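You operate a simulated robot arm through the tools that you are given. There is no shell and no other tool.

Carry out the task below with a simulated robot arm. There is one attempt and no reset: what you move stays moved.

Task
Switch off and unplug the pump, shut its valve, unscrew the blue cap.
Fine: pump switch before the black plug; plug and red valve before the cap; lay that plug and the cap on the ledge.

Only the result counts: the job must be done as asked and must still hold three seconds after the hand-in. Knocking over, shifting, dropping, spilling or breaking anything else fails it. A push-on lid holds only when it is set on centred and level and pressed home; a screw cap is set on level and turned clockwise until tight.

Robot
A 7-joint arm with a fingered hand, fixed in place. Base frame: the origin is at the foot of the arm, x ahead of it, y to its left, z up. Units: mm, degrees, N and s.
With the tool pointing down near the work surface it reaches from about 300 to 740 mm from the base axis. Its first joint turns from -166.0 to 166.0 degrees. Payload 4 kg.
The tool frame sits at the grasp point between the pads (the TCP): z along the fingers, y along the line on which they close. The tips reach 26 mm beyond it. Largest opening 132 mm; the body of the gripper starts 73 mm behind the TCP. The gripper is a hand of 4 fingers: y runs from the thumb to the fingers, the wrist lies at [0, 0, -239] in the tool frame.
Orientation is that of the tool frame in the base frame, as a unit quaternion [x, y, z, w]. With the fingers straight down and closing along the base's y, the tool's x points along the base's -x, its y along +y and its z along -z.

Tools
- The arm moves only by the tool arm_command. Its arguments are lists of equal length, an entry for each row: "offset": the shift along the base's x, y, z in mm, a list of three; "angular": the turn, a rotation vector about the base's x, y, z in degrees, a list of three. In form: {"offset": [[dx, dy, dz], ...], "angular": [[ax, ay, az], ...]}. A call has 1 to 20 rows; each row shifts and turns the commanded pose from where the row before left it. A row lasts 0.2 s, in which the tool goes at most 50 mm and 8.6 degrees; a call with a longer step from one row to the next is refused whole. A pose out of reach is approached as far as the arm can. The call stops where the force on the tool passes 40 N (or 10 N more than at its start, if that is more) or the arm is blocked; 0.2 s more then pass. In this call time passes only in rows, and 0.2 s behind the last. The reply holds the time, the measured pose of the TCP, the force on the tool along the base axes, the opening and the grip force, in the units named above and with some noise, with the torque about the TCP (base axes, N m) and any sound that the robot's microphone picked up.
- Cameras (640 x 400 px; columns grow to the right, rows downward): "scene" is fixed at [402.3, 652.9, 1783.4]; the picture's right is [-0.99, -0.12, 0.00], its down [-0.09, 0.80, -0.60] and it looks along [0.07, -0.60, -0.80] (base axes); focal length 265 px, centre (320, 200). "wrist" rides on the gripper at [68, 2, -97] in the tool frame; the picture's right is [-0.03, 1.00, 0.00], its down [-0.82, -0.02, -0.58] and it looks along [-0.58, -0.01, 0.82] (tool axes); focal length 270 px, centre (320, 200). There is no depth. A picture from a camera that has moved, and an enlarged one, comes with that camera's place and axes in the base frame and with its lens.
- grab_frame(camera): a new picture of that camera. It takes no simulated time.
- raise_lower(by): slides the trunk up (or, below 0, down) by that many mm; the arm rides with it, the base frame stays. It gives what a move gives, with no picture.
- move_fingers(finger1, finger2, finger3, thumb_bend): sets how far each is bent, from 0 (flat) to 1 (curled in); at 0.3 the hand is open as for a grip, at 0.7 the pads meet at the TCP. One left out holds its place. A second passes; each finger stops where it meets its share of the squeeze, and holds until it gets a number again. It is the only way to open and close the hand. It gives what a move gives, with no picture; readings hold the bend of each and the force on the fingers (four entries, about 0 where the hand has none), thumb and palm.
- zoom(camera, box): a new picture of the part [left, top, right, bottom] of that camera's present view, enlarged. It takes no simulated time.
- sign_off(): hands the job in; it is judged then, once.

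Nothing tells you positions but the pictures and the camera data. Unless the task says otherwise, let go and move clear before handing in.

The tools are called after "Request:" as name(argument=value, ...) on one line, values as JSON. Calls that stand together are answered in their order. arm_command: Moves the arm, as the interface text tells. Its arguments: {"type":"object","properties":{"offset":{"type":"array"},"angular":{"type":"array"}},"required":["offset","angular"]} The other tools are called the same way: raise_lower (by) slides the trunk up or down; move_fingers (finger1, finger2, finger3, thumb_bend) moves the fingers one by one; grab_frame (camera) takes a picture; zoom (camera, box) takes an enlarged picture of a part of a camera's view; sign_off () hands the job in.

At the start:

```text
time: 0.0
eef_pos: [322.5, 101.8, 1395.3]
tcp_rot: [0.001, 1.0, 0.0, 0.0]
force: [-0.6, 0.4, -0.4]
ft_torque: [0.01, -0.01, 0.01]
opening: 131.8
grip_force: 0.1
shape: jaw
bend: [0.3, 0.3, 0.3, 0.3]
finger forces: [0.0, 0.0, 0.1, 0.0, 0.1, 0.1]
trunk travel left (down, up): [-534.0, 56.0]
```

scene: 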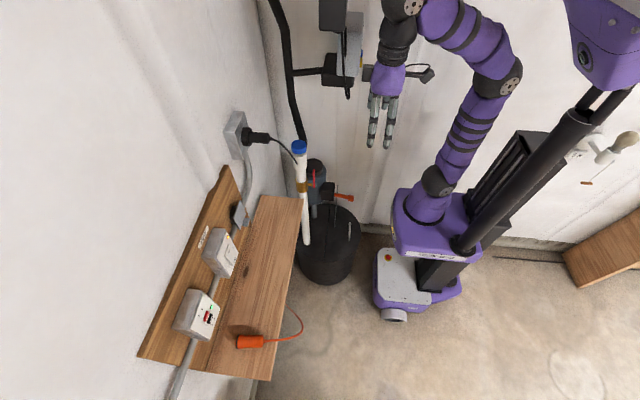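
wrist: 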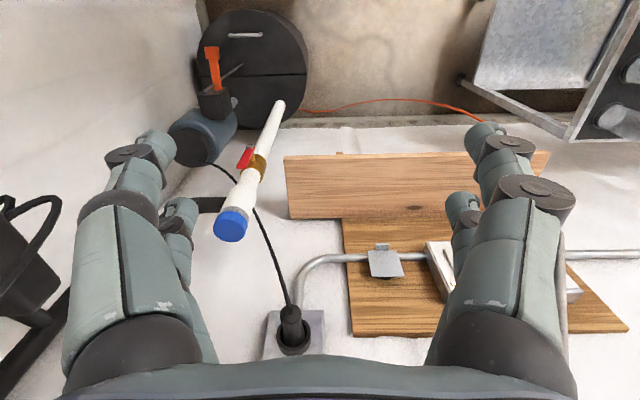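

I see a wall with a socket and black plug, a board with switch boxes, a ledge, and a white pipe with a red valve and a blue cap on top. First I'll take enlarged views to identify the parts before moving.

Request:
zoom(camera="scene", box=[140, 90, 380, 240])

Request:
zoom(camera="scene", box=[130, 210, 330, 335])

Request:
zoom(camera="scene", box=[220, 100, 380, 200])

Request:
zoom(camera="wrist", box=[160, 20, 400, 170])

Request:
zoom(camera="wrist", box=[190, 130, 430, 380])

```text
2.67 times, centred on (260, 165) of scene
camera zoom: at [402.3, 652.9, 1783.4], right [-0.99, -0.12, 0.0], down [-0.09, 0.8, -0.6], along [0.07, -0.6, -0.8], focal length 706 px, centre (480, 293)
```

zoom: 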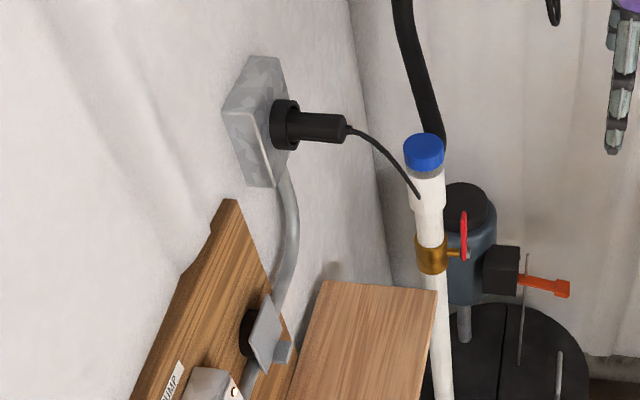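

```text
3.20 times, centred on (230, 272) of scene
camera zoom: at [402.3, 652.9, 1783.4], right [-0.99, -0.12, 0.0], down [-0.09, 0.8, -0.6], along [0.07, -0.6, -0.8], focal length 847 px, centre (608, -32)
```

zoom: 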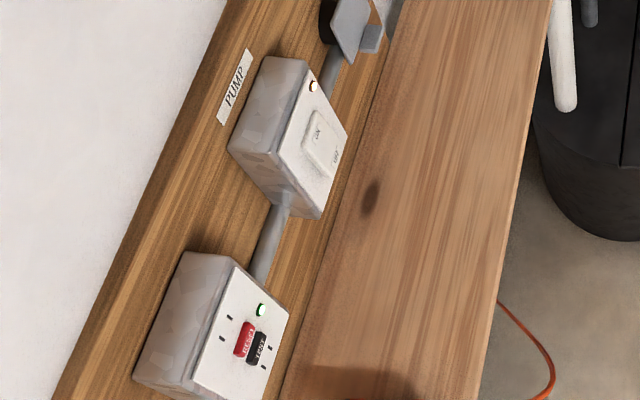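

```text
4.00 times, centred on (300, 150) of scene
camera zoom: at [402.3, 652.9, 1783.4], right [-0.99, -0.12, 0.0], down [-0.09, 0.8, -0.6], along [0.07, -0.6, -0.8], focal length 1058 px, centre (400, 400)
```

zoom: 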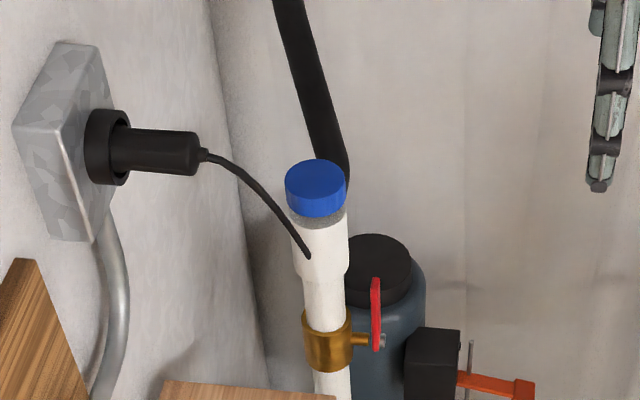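

```text
2.67 times, centred on (280, 95) of wrist
camera zoom: at [254.0, 103.8, 1492.3], right [0.03, 1.0, 0.0], down [0.82, -0.02, 0.58], along [0.58, -0.01, -0.82], focal length 721 px, centre (427, 480)
```

zoom: 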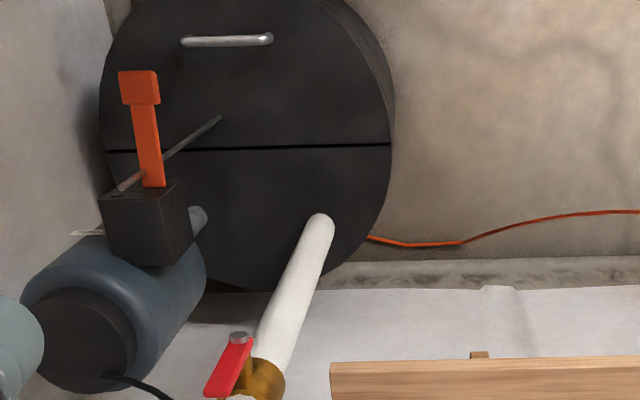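

```text
1.60 times, centred on (310, 255) of wrist
camera zoom: at [254.0, 103.8, 1492.3], right [0.03, 1.0, 0.0], down [0.82, -0.02, 0.58], along [0.58, -0.01, -0.82], focal length 432 px, centre (336, 112)
```

zoom: 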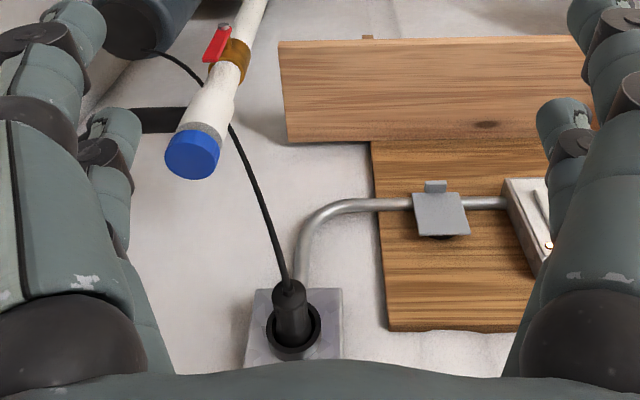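

I take the cap to be near (560, -56, 1139), the plug's cord end near (621, 55, 1259), and the wall at x≈745. The pump rocker is hidden by the fingers, so I'll slide toward +y to view it.

Request:
arm_command(offset=[[0, 50, 0], [0, 50, 0], [0, 50, 0], [0, 50, 0], [0, 50, 0]], angular=[[0, 0, 0], [0, 0, 0], [0, 0, 0], [0, 0, 0], [0, 0, 0]])

Request:
grab_frame(camera="wrist")

Request:
grab_frame(camera="scene")

```text
time: 1.2
eef_pos: [317.3, 316.3, 1376.6]
tcp_rot: [0.001, 1.0, 0.003, 0.002]
force: [0.4, -1.4, 1.0]
ft_torque: [0.02, -0.02, 0.0]
opening: 131.8
grip_force: 0.0
shape: jaw
bend: [0.3, 0.3, 0.3, 0.3]
finger forces: [0.0, 0.1, 0.0, 0.0, 0.0, 0.1]
out of reach, approached as far as the arm can: row 3, 4, 5
trunk travel left (down, up): [-534.0, 56.0]
```

```text
taken
camera wrist: at [247.7, 317.7, 1473.2], right [0.03, 1.0, 0.0], down [0.81, -0.02, 0.58], along [0.58, -0.01, -0.81], focal length 270 px, centre (320, 200)
```

wrist: 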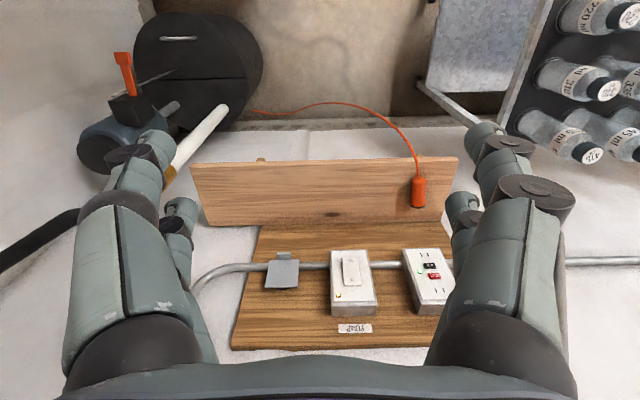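

```text
taken
```

scene: 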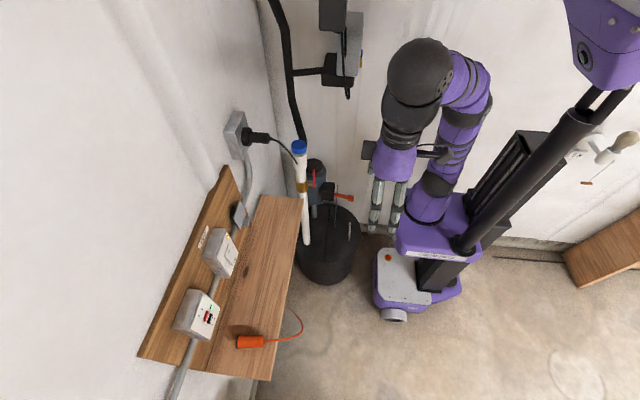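

The wrist view now shows the PUMP rocker box, the reset/test outlet to its right and the flap cover to its left. I'll zoom in on them for exact pixels.

Request:
zoom(camera="wrist", box=[230, 220, 470, 370])

Request:
zoom(camera="wrist", box=[310, 235, 390, 340])

Request:
zoom(camera="scene", box=[190, 215, 250, 290])

Request:
zoom(camera="scene", box=[350, 120, 430, 240])

```text
2.67 times, centred on (350, 295) of wrist
camera zoom: at [247.7, 317.7, 1473.2], right [0.03, 1.0, 0.0], down [0.81, -0.02, 0.58], along [0.58, -0.01, -0.81], focal length 721 px, centre (240, -53)
```

zoom: 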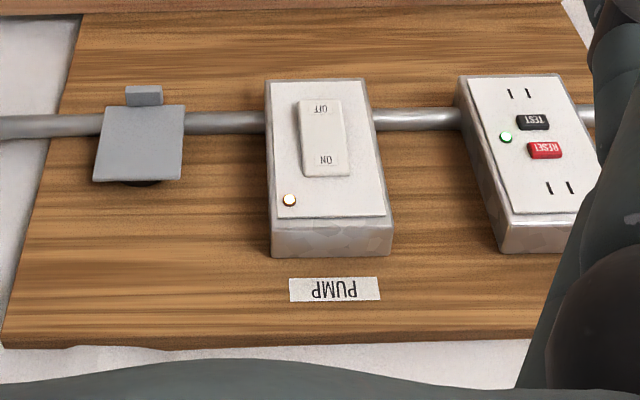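

```text
3.81 times, centred on (350, 288) of wrist
camera zoom: at [247.7, 317.7, 1473.2], right [0.03, 1.0, 0.0], down [0.81, -0.02, 0.58], along [0.58, -0.01, -0.81], focal length 1030 px, centre (206, -133)
```

zoom: 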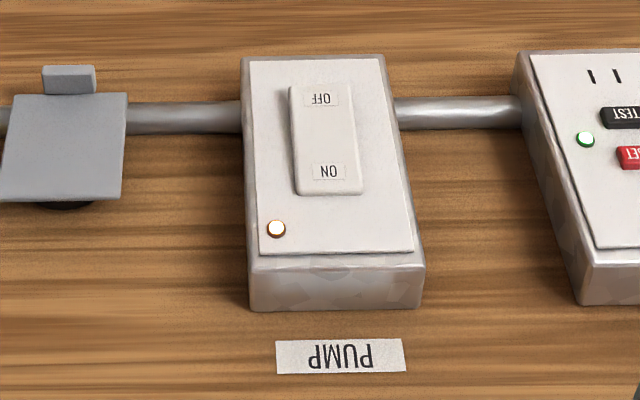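

```text
5.33 times, centred on (220, 252) of scene
camera zoom: at [402.3, 652.9, 1783.4], right [-0.99, -0.12, 0.0], down [-0.09, 0.8, -0.6], along [0.07, -0.6, -0.8], focal length 1411 px, centre (853, -80)
```

zoom: 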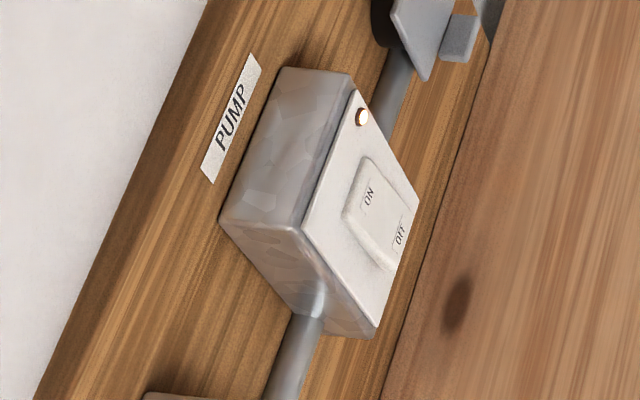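

```text
3.33 times, centred on (390, 180) of scene
camera zoom: at [402.3, 652.9, 1783.4], right [-0.99, -0.12, 0.0], down [-0.09, 0.8, -0.6], along [0.07, -0.6, -0.8], focal length 882 px, centre (87, 267)
```

zoom: 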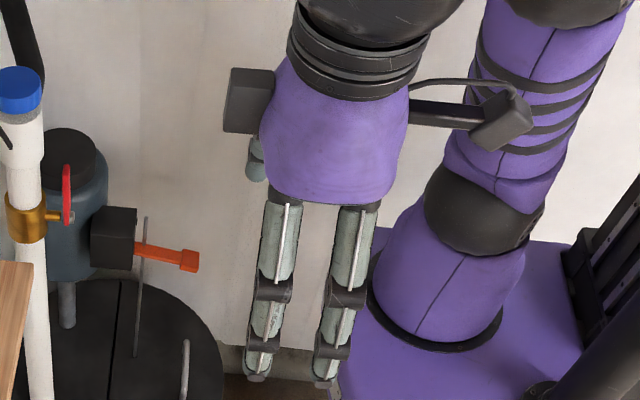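

The rocker's OFF half is near (676, 372, 1091) and ON is near z=1137; the lamp is lit, so the pump is on. Next I'll move forward and down while turning the tool to point at the wall (+x).

Request:
arm_command(offset=[[16, 2, -20], [16, 2, -20], [16, 2, -20], [16, 2, -20], [16, 2, -20], [16, 2, -20], [16, 2, -20], [16, 2, -20], [16, 2, -20], [16, 2, -20], [16, 2, -20]], angular=[[0, -8.18, 0], [0, -8.18, 0], [0, -8.18, 0], [0, -8.18, 0], [0, -8.18, 0], [0, -8.18, 0], [0, -8.18, 0], [0, -8.18, 0], [0, -8.18, 0], [0, -8.18, 0], [0, -8.18, 0]])

Request:
grab_frame(camera="wrist")

Request:
grab_frame(camera="scene")

```text
time: 3.6
eef_pos: [491.6, 336.1, 1157.2]
tcp_rot: [0.0, 0.707, 0.0, 0.707]
force: [0.8, 0.9, -0.3]
ft_torque: [0.0, 0.01, 0.04]
opening: 131.8
grip_force: 0.1
shape: jaw
bend: [0.3, 0.3, 0.3, 0.3]
finger forces: [0.0, 0.1, 0.0, 0.0, 0.0, 0.1]
trunk travel left (down, up): [-534.0, 56.0]
```

```text
taken
camera wrist: at [395.3, 338.1, 1088.8], right [0.0, 1.0, 0.03], down [-0.58, -0.02, 0.82], along [0.82, -0.01, 0.58], focal length 270 px, centre (320, 200)
```

wrist: 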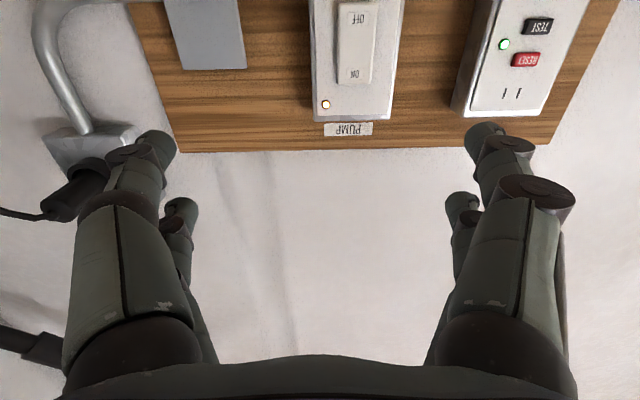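

```text
taken
```

scene: 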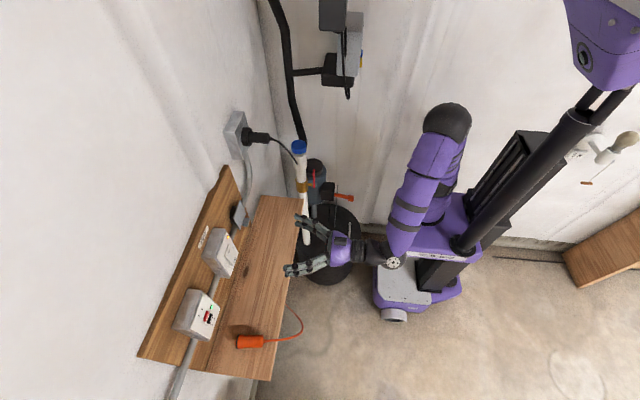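

The tool now points at the wall, TCP about (492, 336, 1157). I need to learn how the fingers sit, so I'll curl all but finger2 and look.

Request:
move_fingers(finger1=1.0, finger2=0.5, finger3=1.0, thumb_bend=0.9)

Request:
grab_frame(camera="wrist")

Request:
zoom(camera="scene", box=[260, 190, 400, 300])

```text
time: 4.6
eef_pos: [491.6, 335.3, 1158.0]
tcp_rot: [0.001, 0.707, -0.001, 0.707]
force: [1.0, 0.3, 0.5]
ft_torque: [0.02, 0.0, -0.01]
opening: 3.4
grip_force: 0.2
shape: fingers
bend: [0.76, 0.5, 1.0, 0.89]
finger forces: [0.1, 0.1, 0.1, 0.0, 0.1, 0.1]
trunk travel left (down, up): [-534.0, 56.0]
```

```text
taken
camera wrist: at [395.0, 337.8, 1089.4], right [0.0, 1.0, 0.03], down [-0.58, -0.02, 0.82], along [0.82, -0.01, 0.58], focal length 270 px, centre (320, 200)
```

wrist: 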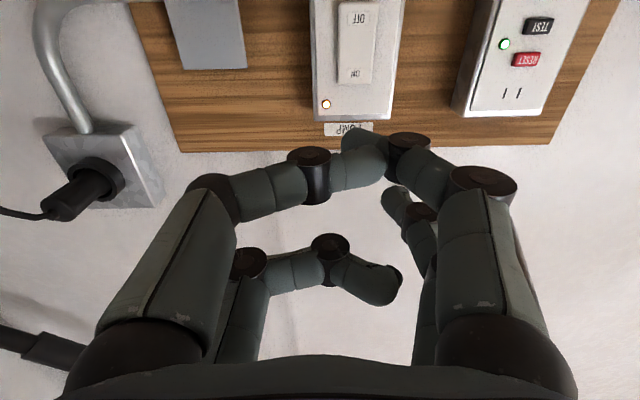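

```text
3.64 times, centred on (330, 245) of scene
camera zoom: at [402.3, 652.9, 1783.4], right [-0.99, -0.12, 0.0], down [-0.09, 0.8, -0.6], along [0.07, -0.6, -0.8], focal length 962 px, centre (284, 36)
```

zoom: 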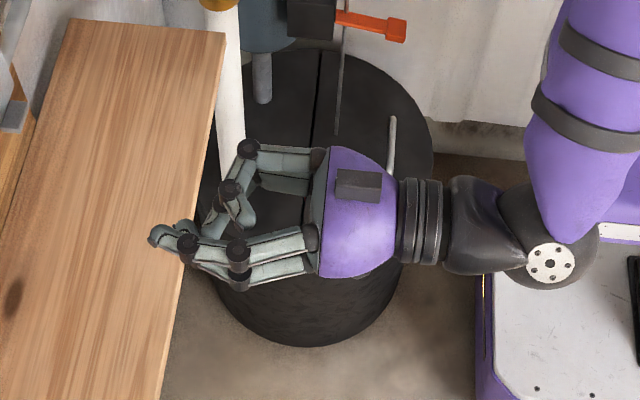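

Finger1 is the lower +y chain, finger2 the upper +y, the thumb the lower -y and finger3 the upper -y. I'll make finger1 the poker by curling the other three fully.

Request:
move_fingers(finger1=0.45, finger2=1.0, finger3=1.0, thumb_bend=1.0)

Request:
grab_frame(camera="wrist")

Request:
zoom(camera="scene", box=[260, 190, 400, 300])

```text
time: 5.6
eef_pos: [492.1, 334.9, 1156.4]
tcp_rot: [0.001, 0.707, 0.0, 0.707]
force: [0.5, 0.6, -0.1]
ft_torque: [-0.02, -0.04, -0.04]
opening: 36.1
grip_force: 0.0
shape: fingers
bend: [0.45, 0.87, 1.0, 1.0]
finger forces: [0.0, 0.0, 0.1, 0.0, 0.1, 0.0]
trunk travel left (down, up): [-534.0, 56.0]
```

```text
taken
camera wrist: at [395.0, 337.8, 1089.3], right [0.0, 1.0, 0.03], down [-0.58, -0.02, 0.82], along [0.82, -0.01, 0.58], focal length 270 px, centre (320, 200)
```

wrist: 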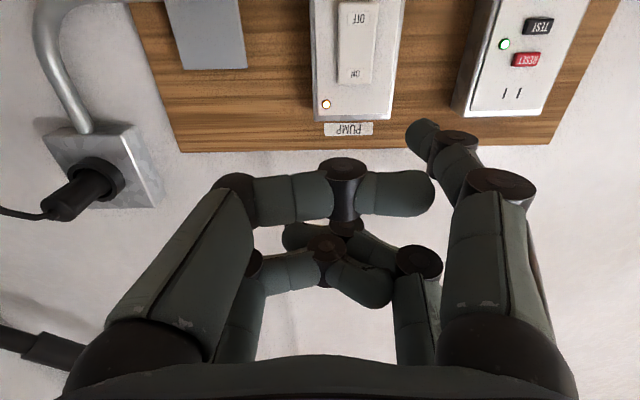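

```text
3.64 times, centred on (330, 245) of scene
camera zoom: at [402.3, 652.9, 1783.4], right [-0.99, -0.12, 0.0], down [-0.09, 0.8, -0.6], along [0.07, -0.6, -0.8], focal length 962 px, centre (284, 36)
```

zoom: 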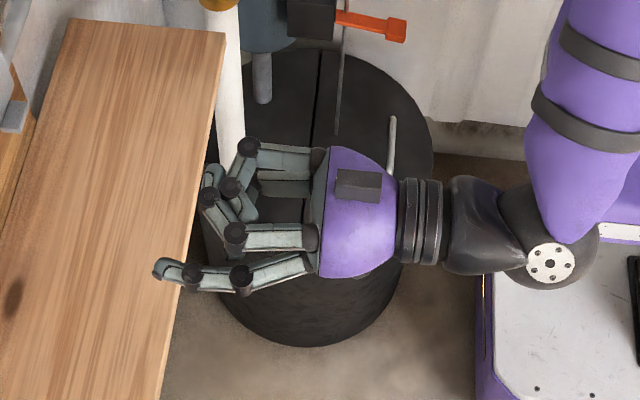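

Finger1's tip is about (523, 385, 1135), i.e. TCP + (31, 50, -22). I'll line it up with the OFF half (y≈372, z≈1087) and stop about 20 mm short.

Request:
arm_command(offset=[[0, -13, -25], [20, 0, -24], [40, 0, 0], [40, 0, 0], [30, 0, 0], [5, 0, 0]], angular=[[0, 0, 0], [0, 0, 0], [0, 0, 0], [0, 0, 0], [0, 0, 0], [0, 0, 0]])

Request:
grab_frame(camera="wrist")

Request:
zoom(camera="scene", box=[180, 200, 300, 280])

```text
time: 7.0
eef_pos: [626.4, 322.6, 1109.9]
tcp_rot: [0.001, 0.707, 0.0, 0.707]
force: [-0.2, 0.2, -1.2]
ft_torque: [0.01, -0.03, -0.01]
opening: 36.1
grip_force: 0.0
shape: fingers
bend: [0.45, 0.87, 1.0, 1.0]
finger forces: [0.0, 0.1, 0.0, 0.0, 0.1, 0.0]
trunk travel left (down, up): [-534.0, 56.0]
```

```text
taken
camera wrist: at [529.6, 325.0, 1041.5], right [0.0, 1.0, 0.03], down [-0.58, -0.02, 0.82], along [0.82, -0.01, 0.58], focal length 270 px, centre (320, 200)
```

wrist: 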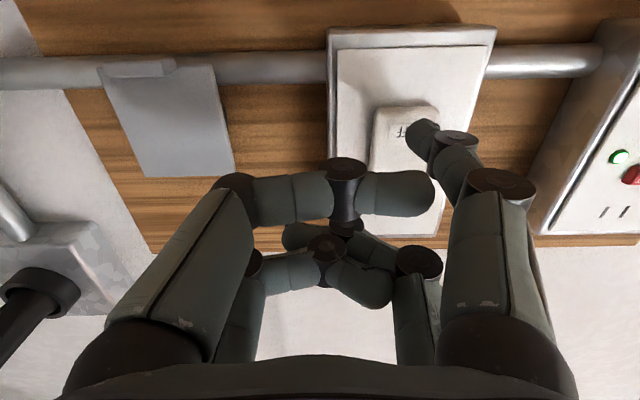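

```text
5.00 times, centred on (240, 240) of scene
camera zoom: at [402.3, 652.9, 1783.4], right [-0.99, -0.12, 0.0], down [-0.09, 0.8, -0.6], along [0.07, -0.6, -0.8], focal length 1323 px, centre (720, 0)
```

zoom: 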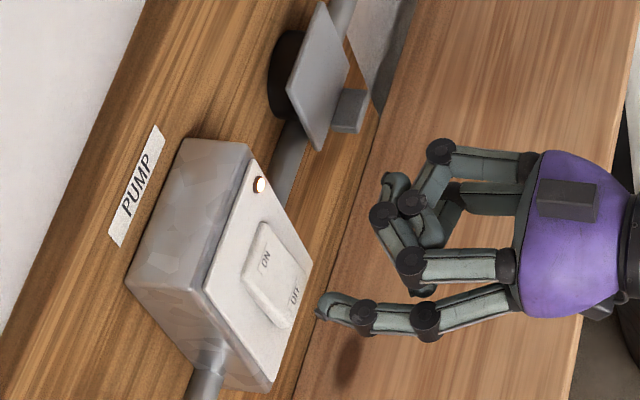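

The tip is about 20 mm short of the OFF half and well centred sideways. I'll raise it 3 mm and press forward in small steps, watching force and sound.

Request:
arm_command(offset=[[0, 0, 3], [5, 0, 0], [5, 0, 0], [4, 0, 0], [3, 0, 0]], angular=[[0, 0, 0], [0, 0, 0], [0, 0, 0], [0, 0, 0], [0, 0, 0]])

Request:
grab_frame(camera="wrist")

Request:
zoom(camera="scene", box=[190, 215, 270, 285])

```text
time: 8.2
eef_pos: [642.5, 322.8, 1111.7]
tcp_rot: [-0.001, 0.707, 0.0, 0.707]
force: [-3.9, -1.4, 0.1]
ft_torque: [0.01, 0.03, 0.21]
opening: 35.7
grip_force: 1.8
shape: fingers
bend: [0.45, 0.87, 1.0, 1.0]
finger forces: [3.7, 0.1, 0.0, 0.0, 0.0, 0.0]
trunk travel left (down, up): [-534.0, 56.0]
```

```text
taken
camera wrist: at [546.4, 325.7, 1042.7], right [0.0, 1.0, 0.02], down [-0.58, -0.02, 0.82], along [0.82, -0.01, 0.58], focal length 270 px, centre (320, 200)
```

wrist: 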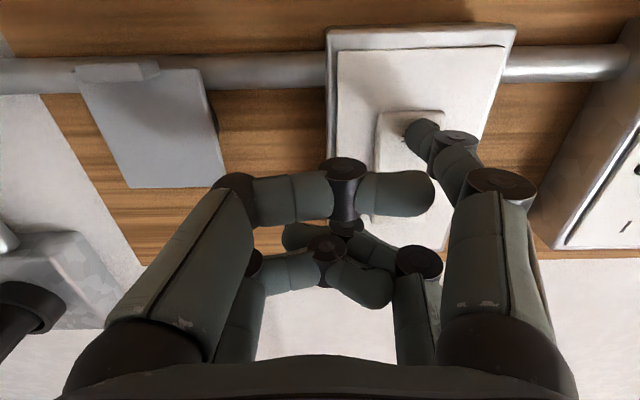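

```text
5.71 times, centred on (230, 250) of scene
camera zoom: at [402.3, 652.9, 1783.4], right [-0.99, -0.12, 0.0], down [-0.09, 0.8, -0.6], along [0.07, -0.6, -0.8], focal length 1512 px, centre (834, -86)
```

zoom: 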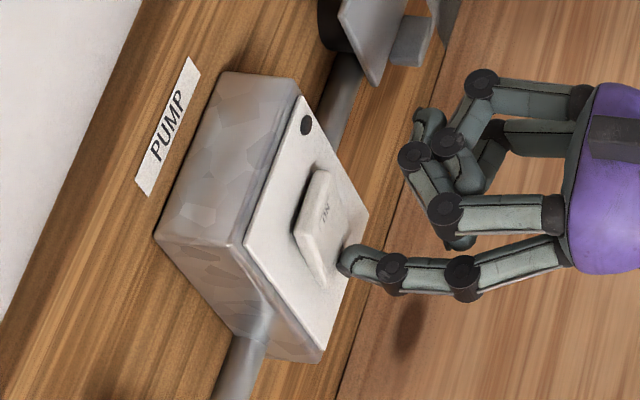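

The lamp has gone dark and the ON half now stands proud, so the pump is off. I'll back the finger straight out and check that it stays off.

Request:
arm_command(offset=[[-10, 0, 0], [-30, 0, 0], [-50, 0, 0], [-50, 0, 0], [-20, 0, 0]], angular=[[0, 0, 0], [0, 0, 0], [0, 0, 0], [0, 0, 0], [0, 0, 0]])

Request:
zoom(camera="scene", box=[190, 215, 270, 285])

Request:
grab_frame(camera="wrist")

```text
time: 9.4
eef_pos: [480.0, 322.9, 1110.3]
tcp_rot: [0.0, 0.707, -0.001, 0.707]
force: [-0.1, 0.2, -0.1]
ft_torque: [-0.01, 0.0, -0.02]
opening: 35.9
grip_force: 0.1
shape: fingers
bend: [0.45, 0.87, 1.0, 1.0]
finger forces: [0.1, 0.1, 0.0, 0.0, 0.0, 0.0]
trunk travel left (down, up): [-534.0, 56.0]
```

```text
5.71 times, centred on (230, 250) of scene
camera zoom: at [402.3, 652.9, 1783.4], right [-0.99, -0.12, 0.0], down [-0.09, 0.8, -0.6], along [0.07, -0.6, -0.8], focal length 1512 px, centre (834, -86)
```

zoom: 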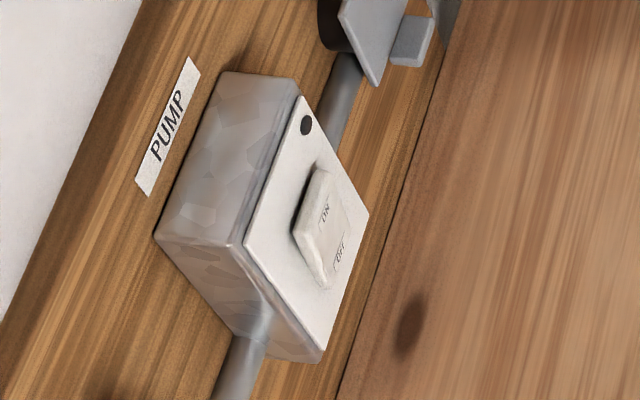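

```text
taken
camera wrist: at [384.2, 325.0, 1041.5], right [0.0, 1.0, 0.02], down [-0.58, -0.02, 0.82], along [0.82, -0.02, 0.58], focal length 270 px, centre (320, 200)
```

wrist: 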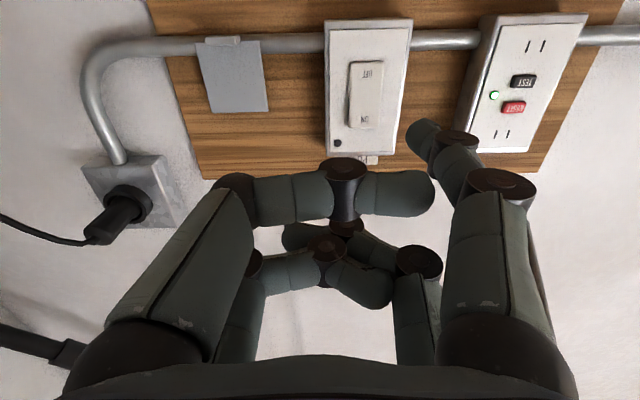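

The rocker stays at OFF with the lamp dark. Next is the plug (axis along x, about y=55, z=1260, body x≈621–680): I'll raise the trunk, open the hand, and turn the tool down again in front of it.

Request:
raise_lower(by=50)

Request:
move_fingers(finger1=0.3, finger2=0.3, finger3=0.3, thumb_bend=0.3)

Request:
arm_command(offset=[[-3, -24, 17], [-3, -24, 17], [-3, -24, 17], [-3, -24, 17], [-3, -24, 17], [-3, -24, 17], [-3, -24, 17], [-3, -24, 17], [-3, -24, 17], [-3, -24, 17], [-3, -24, 17]], angular=[[0, 8.18, 0], [0, 8.18, 0], [0, 8.18, 0], [0, 8.18, 0], [0, 8.18, 0], [0, 8.18, 0], [0, 8.18, 0], [0, 8.18, 0], [0, 8.18, 0], [0, 8.18, 0], [0, 8.18, 0]])

Request:
grab_frame(camera="wrist")

Request:
grab_frame(camera="scene")

```text
time: 10.3
eef_pos: [481.5, 322.2, 1159.7]
tcp_rot: [0.001, 0.707, 0.0, 0.707]
force: [0.0, -0.6, 0.1]
ft_torque: [0.02, -0.03, 0.0]
opening: 35.7
grip_force: 0.0
shape: fingers
bend: [0.45, 0.87, 1.0, 1.0]
finger forces: [0.1, 0.1, 0.0, 0.0, 0.0, 0.1]
trunk travel left (down, up): [-584.0, 6.0]
```

```text
time: 11.3
eef_pos: [482.3, 323.8, 1159.2]
tcp_rot: [0.0, 0.707, 0.0, 0.707]
force: [-0.7, 0.2, -0.2]
ft_torque: [-0.03, 0.0, -0.03]
opening: 132.3
grip_force: 0.0
shape: fingers
bend: [0.3, 0.3, 0.3, 0.3]
finger forces: [0.1, 0.0, 0.0, 0.0, 0.0, 0.0]
trunk travel left (down, up): [-584.0, 6.0]
```

```text
time: 13.7
eef_pos: [449.4, 59.5, 1344.7]
tcp_rot: [0.0, 1.0, 0.0, 0.0]
force: [0.3, -0.4, 0.2]
ft_torque: [-0.01, 0.01, 0.02]
opening: 132.7
grip_force: 0.2
shape: fingers
bend: [0.3, 0.3, 0.3, 0.3]
finger forces: [0.0, 0.0, 0.0, 0.1, 0.0, 0.1]
trunk travel left (down, up): [-584.0, 6.0]
```

```text
taken
camera wrist: at [380.6, 61.2, 1442.0], right [0.02, 1.0, 0.0], down [0.82, -0.02, 0.58], along [0.58, -0.01, -0.82], focal length 270 px, centre (320, 200)
```

wrist: 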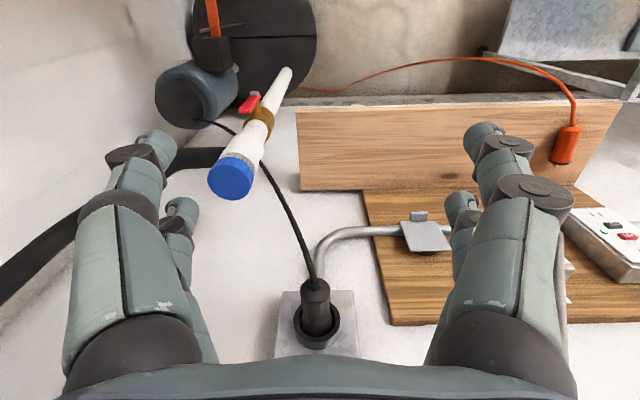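

```text
taken
```

scene: 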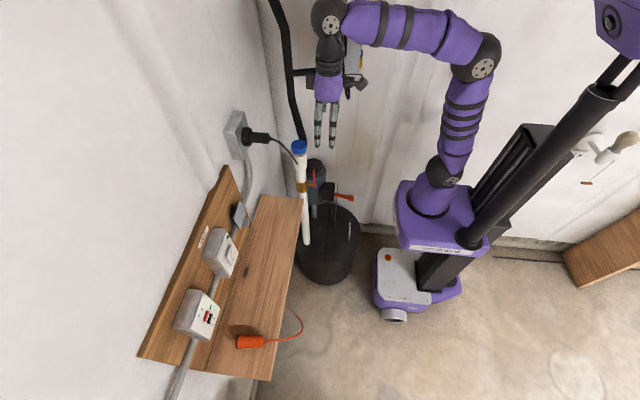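

The hand is above and in front of the plug, pointing down. I'll zoom on the plug and its ring to measure them before closing in.

Request:
zoom(camera="wrist", box=[250, 260, 410, 360])

Request:
zoom(camera="scene", box=[215, 100, 295, 170])

Request:
zoom(camera="wrist", box=[150, 60, 330, 210])

```text
4.00 times, centred on (330, 310) of wrist
camera zoom: at [380.6, 61.2, 1442.0], right [0.02, 1.0, 0.0], down [0.82, -0.02, 0.58], along [0.58, -0.01, -0.82], focal length 1081 px, centre (280, -240)
```

zoom: 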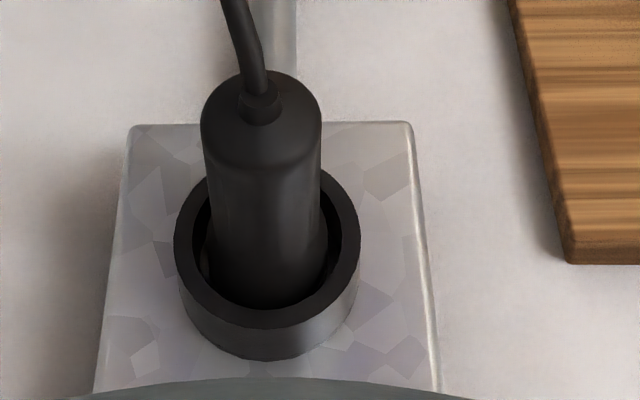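

```text
5.71 times, centred on (255, 135) of scene
camera zoom: at [402.3, 652.9, 1783.4], right [-0.99, -0.12, 0.0], down [-0.09, 0.8, -0.6], along [0.07, -0.6, -0.8], focal length 1512 px, centre (691, 571)
```

zoom: 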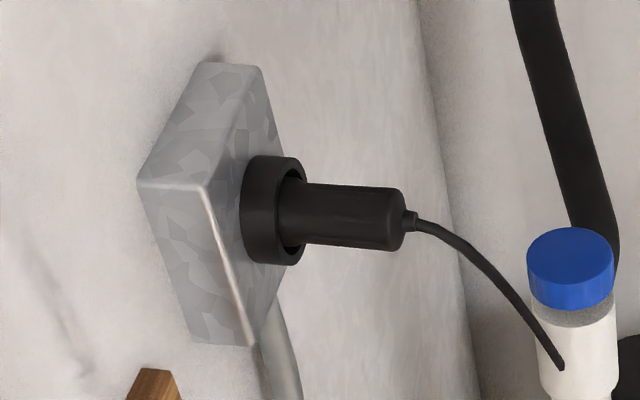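

```text
2.67 times, centred on (240, 135) of wrist
camera zoom: at [380.6, 61.2, 1442.0], right [0.02, 1.0, 0.0], down [0.82, -0.02, 0.58], along [0.58, -0.01, -0.82], focal length 721 px, centre (533, 373)
```

zoom: 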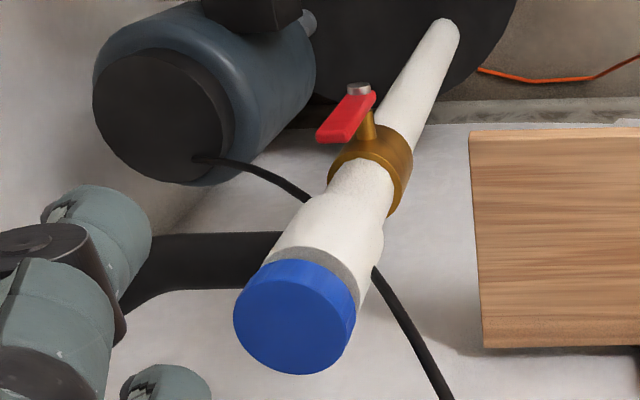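

The plug body is 32 mm across, centred at y≈54, z≈1261, with about 58 mm free from x≈625 to the socket ring at x≈683. I'll move in above it with the hand open and check reach.

Request:
arm_command(offset=[[40, -2, -5], [40, -2, -5], [40, -2, -5], [30, 0, -5], [30, 0, -5], [18, 0, -5]], angular=[[0, 0, 0], [0, 0, 0], [0, 0, 0], [0, 0, 0], [0, 0, 0], [0, 0, 0]])

Request:
grab_frame(camera="wrist")

Request:
zoom(camera="scene", box=[215, 60, 335, 180])

```text
time: 15.1
eef_pos: [628.4, 52.9, 1310.2]
tcp_rot: [0.0, 1.0, 0.001, 0.001]
force: [-0.7, -0.1, -0.3]
ft_torque: [-0.03, 0.0, 0.0]
opening: 132.7
grip_force: 0.0
shape: fingers
bend: [0.3, 0.3, 0.3, 0.3]
finger forces: [0.0, 0.1, 0.1, 0.1, 0.0, 0.1]
out of reach, approached as far as the arm can: row 5, 6
trunk travel left (down, up): [-584.0, 6.0]
```

```text
taken
camera wrist: at [560.5, 54.7, 1406.4], right [0.03, 1.0, 0.0], down [0.81, -0.02, 0.58], along [0.58, -0.01, -0.82], focal length 270 px, centre (320, 200)
```

wrist: 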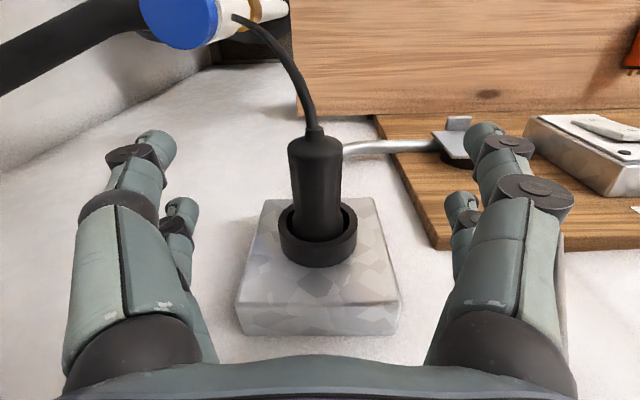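

```text
3.33 times, centred on (275, 120) of scene
camera zoom: at [402.3, 652.9, 1783.4], right [-0.99, -0.12, 0.0], down [-0.09, 0.8, -0.6], along [0.07, -0.6, -0.8], focal length 882 px, centre (470, 467)
```

zoom: 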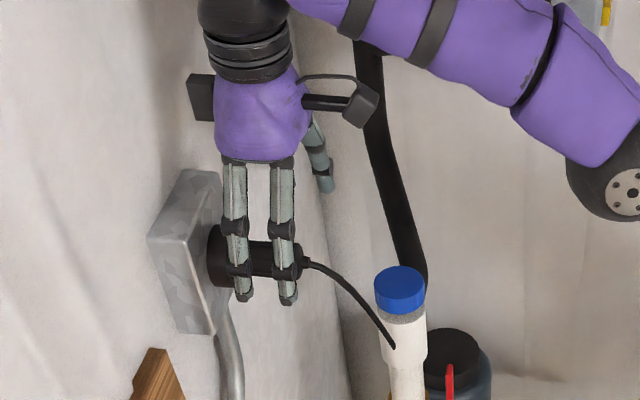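

Almost there: the arm hits its limit at x≈628 for this height, but gains reach as it descends. I'll come down to z≈1272 and advance to x≈647, hand still open around the plug.

Request:
arm_command(offset=[[0, 0.5, -15], [0, 0.5, -15], [9, 0, -8], [9, 0, 0]], angular=[[0, 0, 0], [0, 0, 0], [0, 0, 0], [0, 0, 0]])

Request:
grab_frame(camera="wrist")

Request:
zoom(camera="scene", box=[215, 80, 295, 180])

```text
time: 16.1
eef_pos: [649.0, 52.5, 1274.4]
tcp_rot: [0.0, 1.0, 0.0, 0.0]
force: [0.5, 0.5, -0.5]
ft_torque: [0.01, 0.0, -0.01]
opening: 132.6
grip_force: 0.1
shape: fingers
bend: [0.3, 0.3, 0.3, 0.3]
finger forces: [0.0, 0.0, 0.1, 0.0, 0.0, 0.1]
trunk travel left (down, up): [-584.0, 6.0]
```

```text
taken
camera wrist: at [579.7, 55.2, 1370.5], right [0.03, 1.0, 0.0], down [0.82, -0.02, 0.58], along [0.58, -0.02, -0.82], focal length 270 px, centre (320, 200)
```

wrist: 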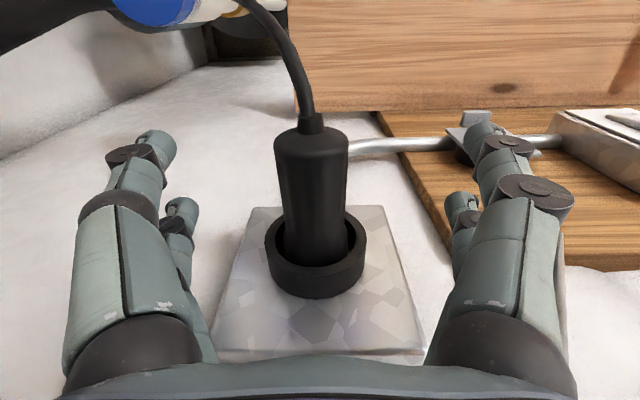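

```text
4.00 times, centred on (255, 130) of scene
camera zoom: at [402.3, 652.9, 1783.4], right [-0.99, -0.12, 0.0], down [-0.09, 0.8, -0.6], along [0.07, -0.6, -0.8], focal length 1058 px, centre (580, 480)
```

zoom: 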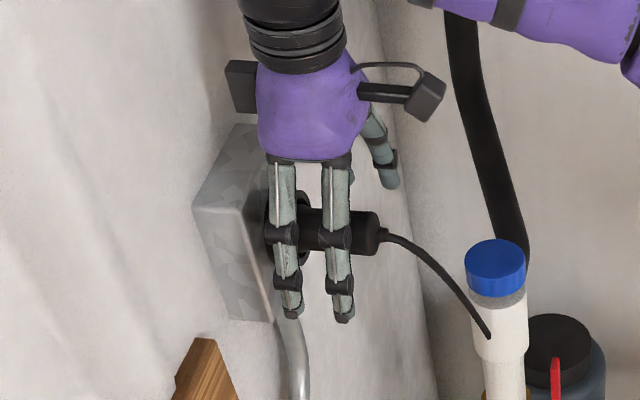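

The fingers straddle the plug with the TCP about 13 mm above its axis. I'll back off 3 mm from the socket ring and close gently.

Request:
arm_command(offset=[[-3, 1, -1]], angular=[[0, 0, 0]])

Request:
move_fingers(finger1=0.55, finger2=0.55, finger3=0.55, thumb_bend=0.55)

Request:
grab_frame(camera="wrist")

Request:
zoom(camera="scene", box=[215, 80, 295, 180])

```text
time: 16.5
eef_pos: [645.9, 53.6, 1273.5]
tcp_rot: [0.0, 1.0, 0.0, 0.0]
force: [0.0, -0.6, -1.2]
ft_torque: [0.02, 0.01, 0.01]
opening: 132.4
grip_force: 0.0
shape: fingers
bend: [0.3, 0.3, 0.3, 0.3]
finger forces: [0.0, 0.0, 0.0, 0.0, 0.0, 0.0]
trunk travel left (down, up): [-584.0, 6.0]
```

```text
time: 17.5
eef_pos: [644.5, 54.1, 1274.1]
tcp_rot: [0.0, 1.0, 0.0, 0.0]
force: [0.1, 0.6, -0.9]
ft_torque: [0.0, -0.01, 0.01]
opening: 49.5
grip_force: 0.2
shape: fingers
bend: [0.55, 0.55, 0.55, 0.55]
finger forces: [0.0, 0.0, 0.1, 0.1, 0.0, 0.0]
trunk travel left (down, up): [-584.0, 6.0]
```

```text
taken
camera wrist: at [576.1, 56.0, 1370.2], right [0.03, 1.0, 0.0], down [0.82, -0.02, 0.58], along [0.58, -0.01, -0.82], focal length 270 px, centre (320, 200)
```

wrist: 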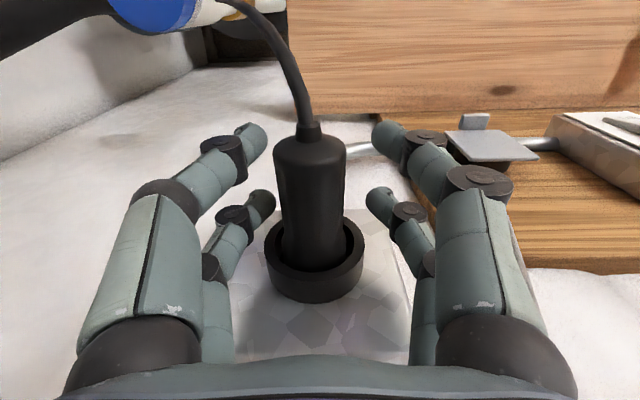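

```text
4.00 times, centred on (255, 130) of scene
camera zoom: at [402.3, 652.9, 1783.4], right [-0.99, -0.12, 0.0], down [-0.09, 0.8, -0.6], along [0.07, -0.6, -0.8], focal length 1058 px, centre (580, 480)
```

zoom: 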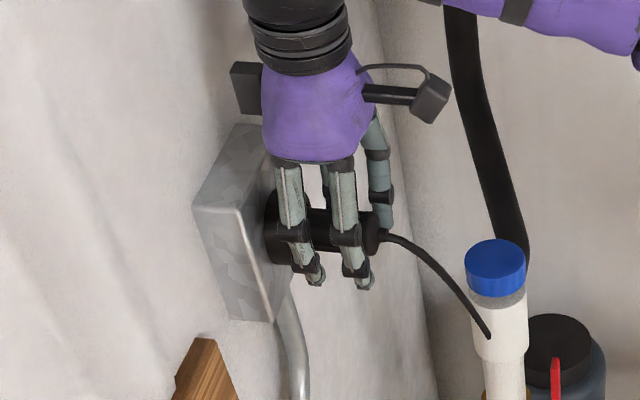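

The fingers are clear of the ring and the plug sits about 2 mm toward -y of the hand centre. I'll shift by that and close until the pads bear on it.

Request:
arm_command(offset=[[1, -2, 0]], angular=[[0, 0, 0]])

Request:
move_fingers(finger1=0.7, finger2=0.7, finger3=0.7, thumb_bend=0.7)

Request:
grab_frame(camera="wrist")

Request:
zoom(camera="scene", box=[215, 80, 295, 180])

```text
time: 17.9
eef_pos: [643.9, 52.8, 1273.3]
tcp_rot: [0.0, 1.0, 0.0, 0.0]
force: [-0.1, -0.9, -0.2]
ft_torque: [-0.02, 0.02, -0.01]
opening: 49.7
grip_force: 0.1
shape: fingers
bend: [0.55, 0.55, 0.55, 0.55]
finger forces: [0.0, 0.0, 0.0, 0.0, 0.0, 0.0]
trunk travel left (down, up): [-584.0, 6.0]
```

```text
time: 18.9
eef_pos: [644.0, 51.9, 1272.8]
tcp_rot: [0.0, 1.0, 0.0, 0.001]
force: [-1.8, -0.8, -0.5]
ft_torque: [-0.03, 0.07, -0.01]
opening: 23.7
grip_force: 12.0
shape: fingers
bend: [0.62, 0.63, 0.63, 0.66]
finger forces: [6.2, 5.7, 5.5, 0.1, 7.4, 0.1]
trunk travel left (down, up): [-584.0, 6.0]
heard: snap
```

```text
taken
camera wrist: at [576.6, 53.9, 1369.8], right [0.03, 1.0, 0.0], down [0.82, -0.02, 0.58], along [0.58, -0.01, -0.82], focal length 270 px, centre (320, 200)
```

wrist: 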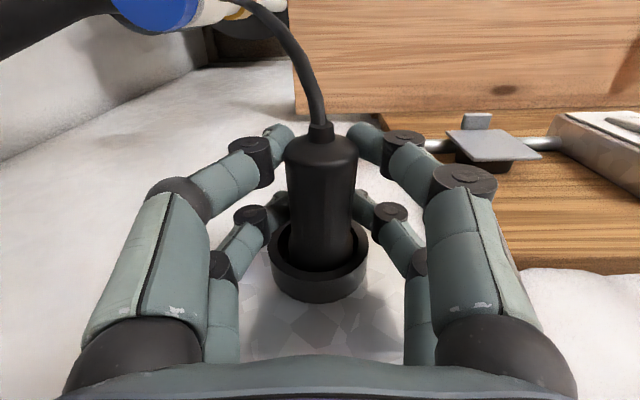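

```text
4.00 times, centred on (255, 130) of scene
camera zoom: at [402.3, 652.9, 1783.4], right [-0.99, -0.12, 0.0], down [-0.09, 0.8, -0.6], along [0.07, -0.6, -0.8], focal length 1058 px, centre (580, 480)
```

zoom: 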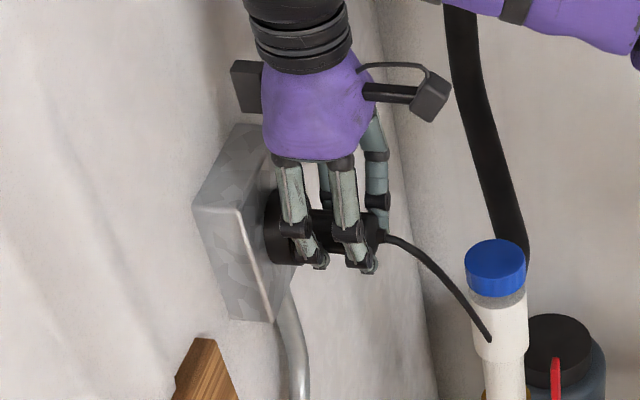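

The grip reads about 6 N per finger, but the microphone heard a snap, so before pulling I'll check nothing has broken.

Request:
zoom(camera="wrist", box=[220, 90, 420, 330])

Request:
zoom(camera="scene", box=[225, 115, 285, 165])

Request:
grab_frame(camera="scene")

```text
1.67 times, centred on (320, 210) of wrist
camera zoom: at [576.6, 53.9, 1369.8], right [0.03, 1.0, 0.0], down [0.82, -0.02, 0.58], along [0.58, -0.01, -0.82], focal length 450 px, centre (320, 183)
```

zoom: 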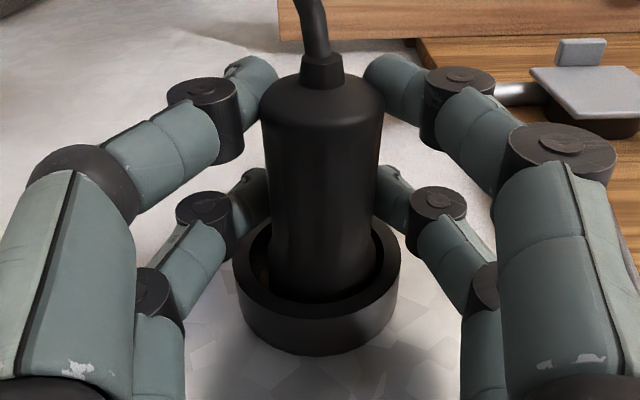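

```text
8.00 times, centred on (255, 140) of scene
camera zoom: at [402.3, 652.9, 1783.4], right [-0.99, -0.12, 0.0], down [-0.09, 0.8, -0.6], along [0.07, -0.6, -0.8], focal length 2116 px, centre (840, 680)
```

zoom: 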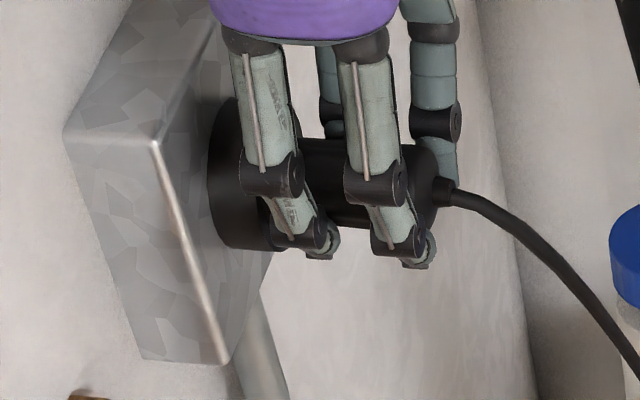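

```text
taken
```

scene: 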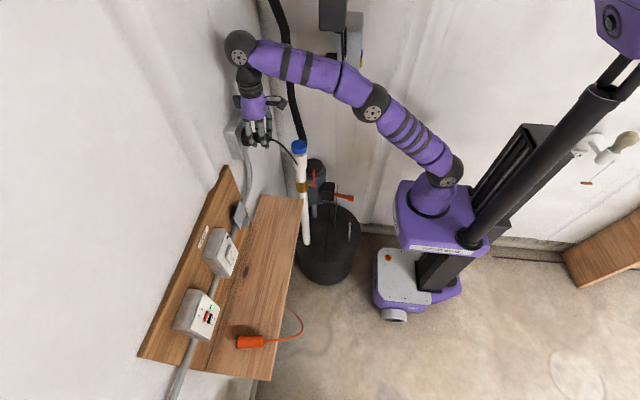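

Nothing looks broken; the plug may simply have clicked loose in its socket. I'll pull it straight out along -x in small steps.

Request:
arm_command(offset=[[-4, 0, 0], [-6, 0, 0], [-8, 0, 0], [-10, 0, 0]], angular=[[0, 0, 0], [0, 0, 0], [0, 0, 0], [0, 0, 0]])

Request:
grab_frame(camera="wrist")

Request:
zoom(camera="scene", box=[225, 105, 305, 165])

```text
time: 19.9
eef_pos: [617.8, 51.8, 1273.1]
tcp_rot: [0.0, 1.0, 0.0, 0.0]
force: [-0.3, 0.1, 0.0]
ft_torque: [0.01, 0.01, 0.01]
opening: 23.7
grip_force: 12.2
shape: fingers
bend: [0.62, 0.63, 0.63, 0.66]
finger forces: [6.3, 6.1, 5.0, 0.1, 7.0, 0.0]
trunk travel left (down, up): [-584.0, 6.0]
```

```text
taken
camera wrist: at [548.4, 54.5, 1369.7], right [0.03, 1.0, 0.0], down [0.82, -0.02, 0.58], along [0.58, -0.01, -0.82], focal length 270 px, centre (320, 200)
```

wrist: 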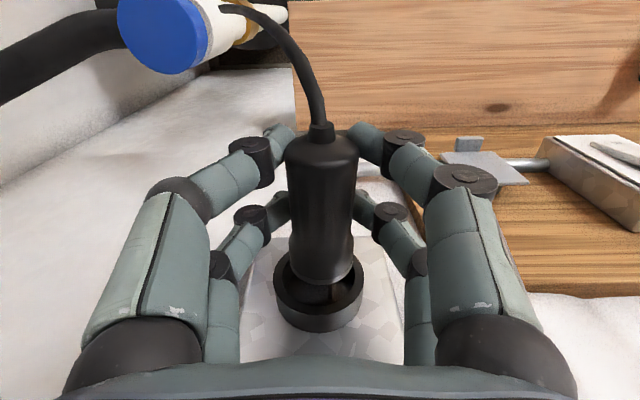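

```text
6.67 times, centred on (265, 135) of scene
camera zoom: at [402.3, 652.9, 1783.4], right [-0.99, -0.12, 0.0], down [-0.09, 0.8, -0.6], along [0.07, -0.6, -0.8], focal length 1764 px, centre (687, 633)
```

zoom: 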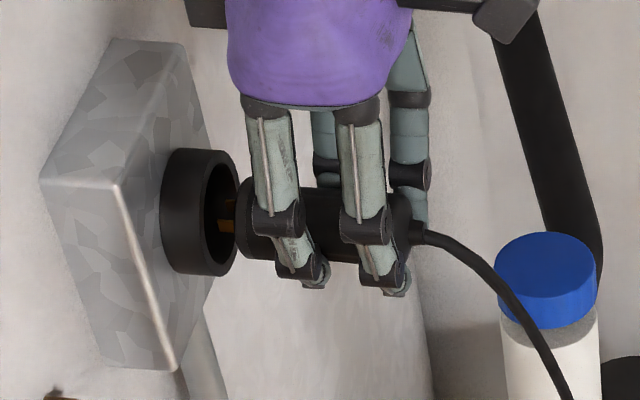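

The prongs are coming out cleanly with a firm grip. I'll pull fully clear, then shift over the ledge's near end (about x=605, y=110) and look before lowering.

Request:
arm_command(offset=[[-15, 0, 0], [-20, 0, 0], [-10, 0, 0], [0, 15, 0], [0, 20, 0], [0, 20, -10], [15, 0, -20], [15, 0, -20]], angular=[[0, 0, 0], [0, 0, 0], [0, 0, 0], [0, 0, 0], [0, 0, 0], [0, 0, 0], [0, 0, 0], [0, 0, 0]])

Request:
grab_frame(camera="wrist")

Request:
grab_frame(camera="scene")

```text
time: 21.7
eef_pos: [605.3, 107.0, 1222.3]
tcp_rot: [0.001, 1.0, 0.0, -0.001]
force: [0.7, 0.2, -0.6]
ft_torque: [0.02, 0.01, -0.04]
opening: 23.4
grip_force: 12.7
shape: fingers
bend: [0.62, 0.63, 0.63, 0.66]
finger forces: [6.2, 6.1, 5.0, 0.0, 7.0, 0.1]
trunk travel left (down, up): [-584.0, 6.0]
```

```text
taken
camera wrist: at [535.6, 108.1, 1319.2], right [0.03, 1.0, 0.0], down [0.82, -0.02, 0.58], along [0.58, -0.01, -0.82], focal length 270 px, centre (320, 200)
```

wrist: 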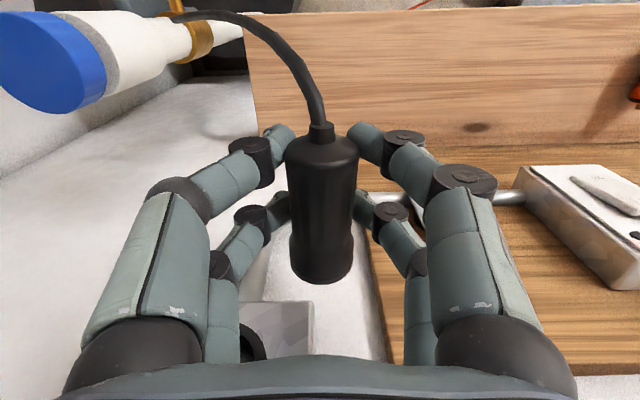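

```text
taken
```

scene: 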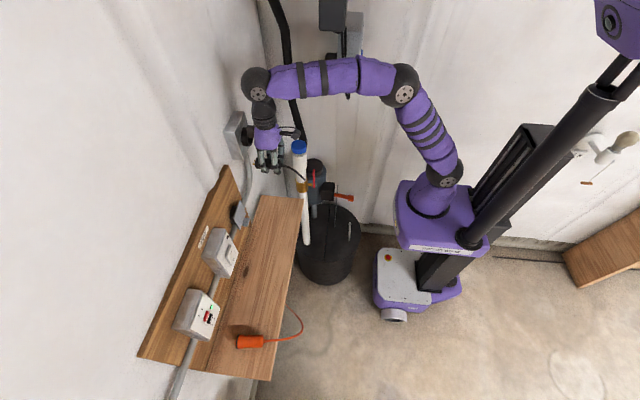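

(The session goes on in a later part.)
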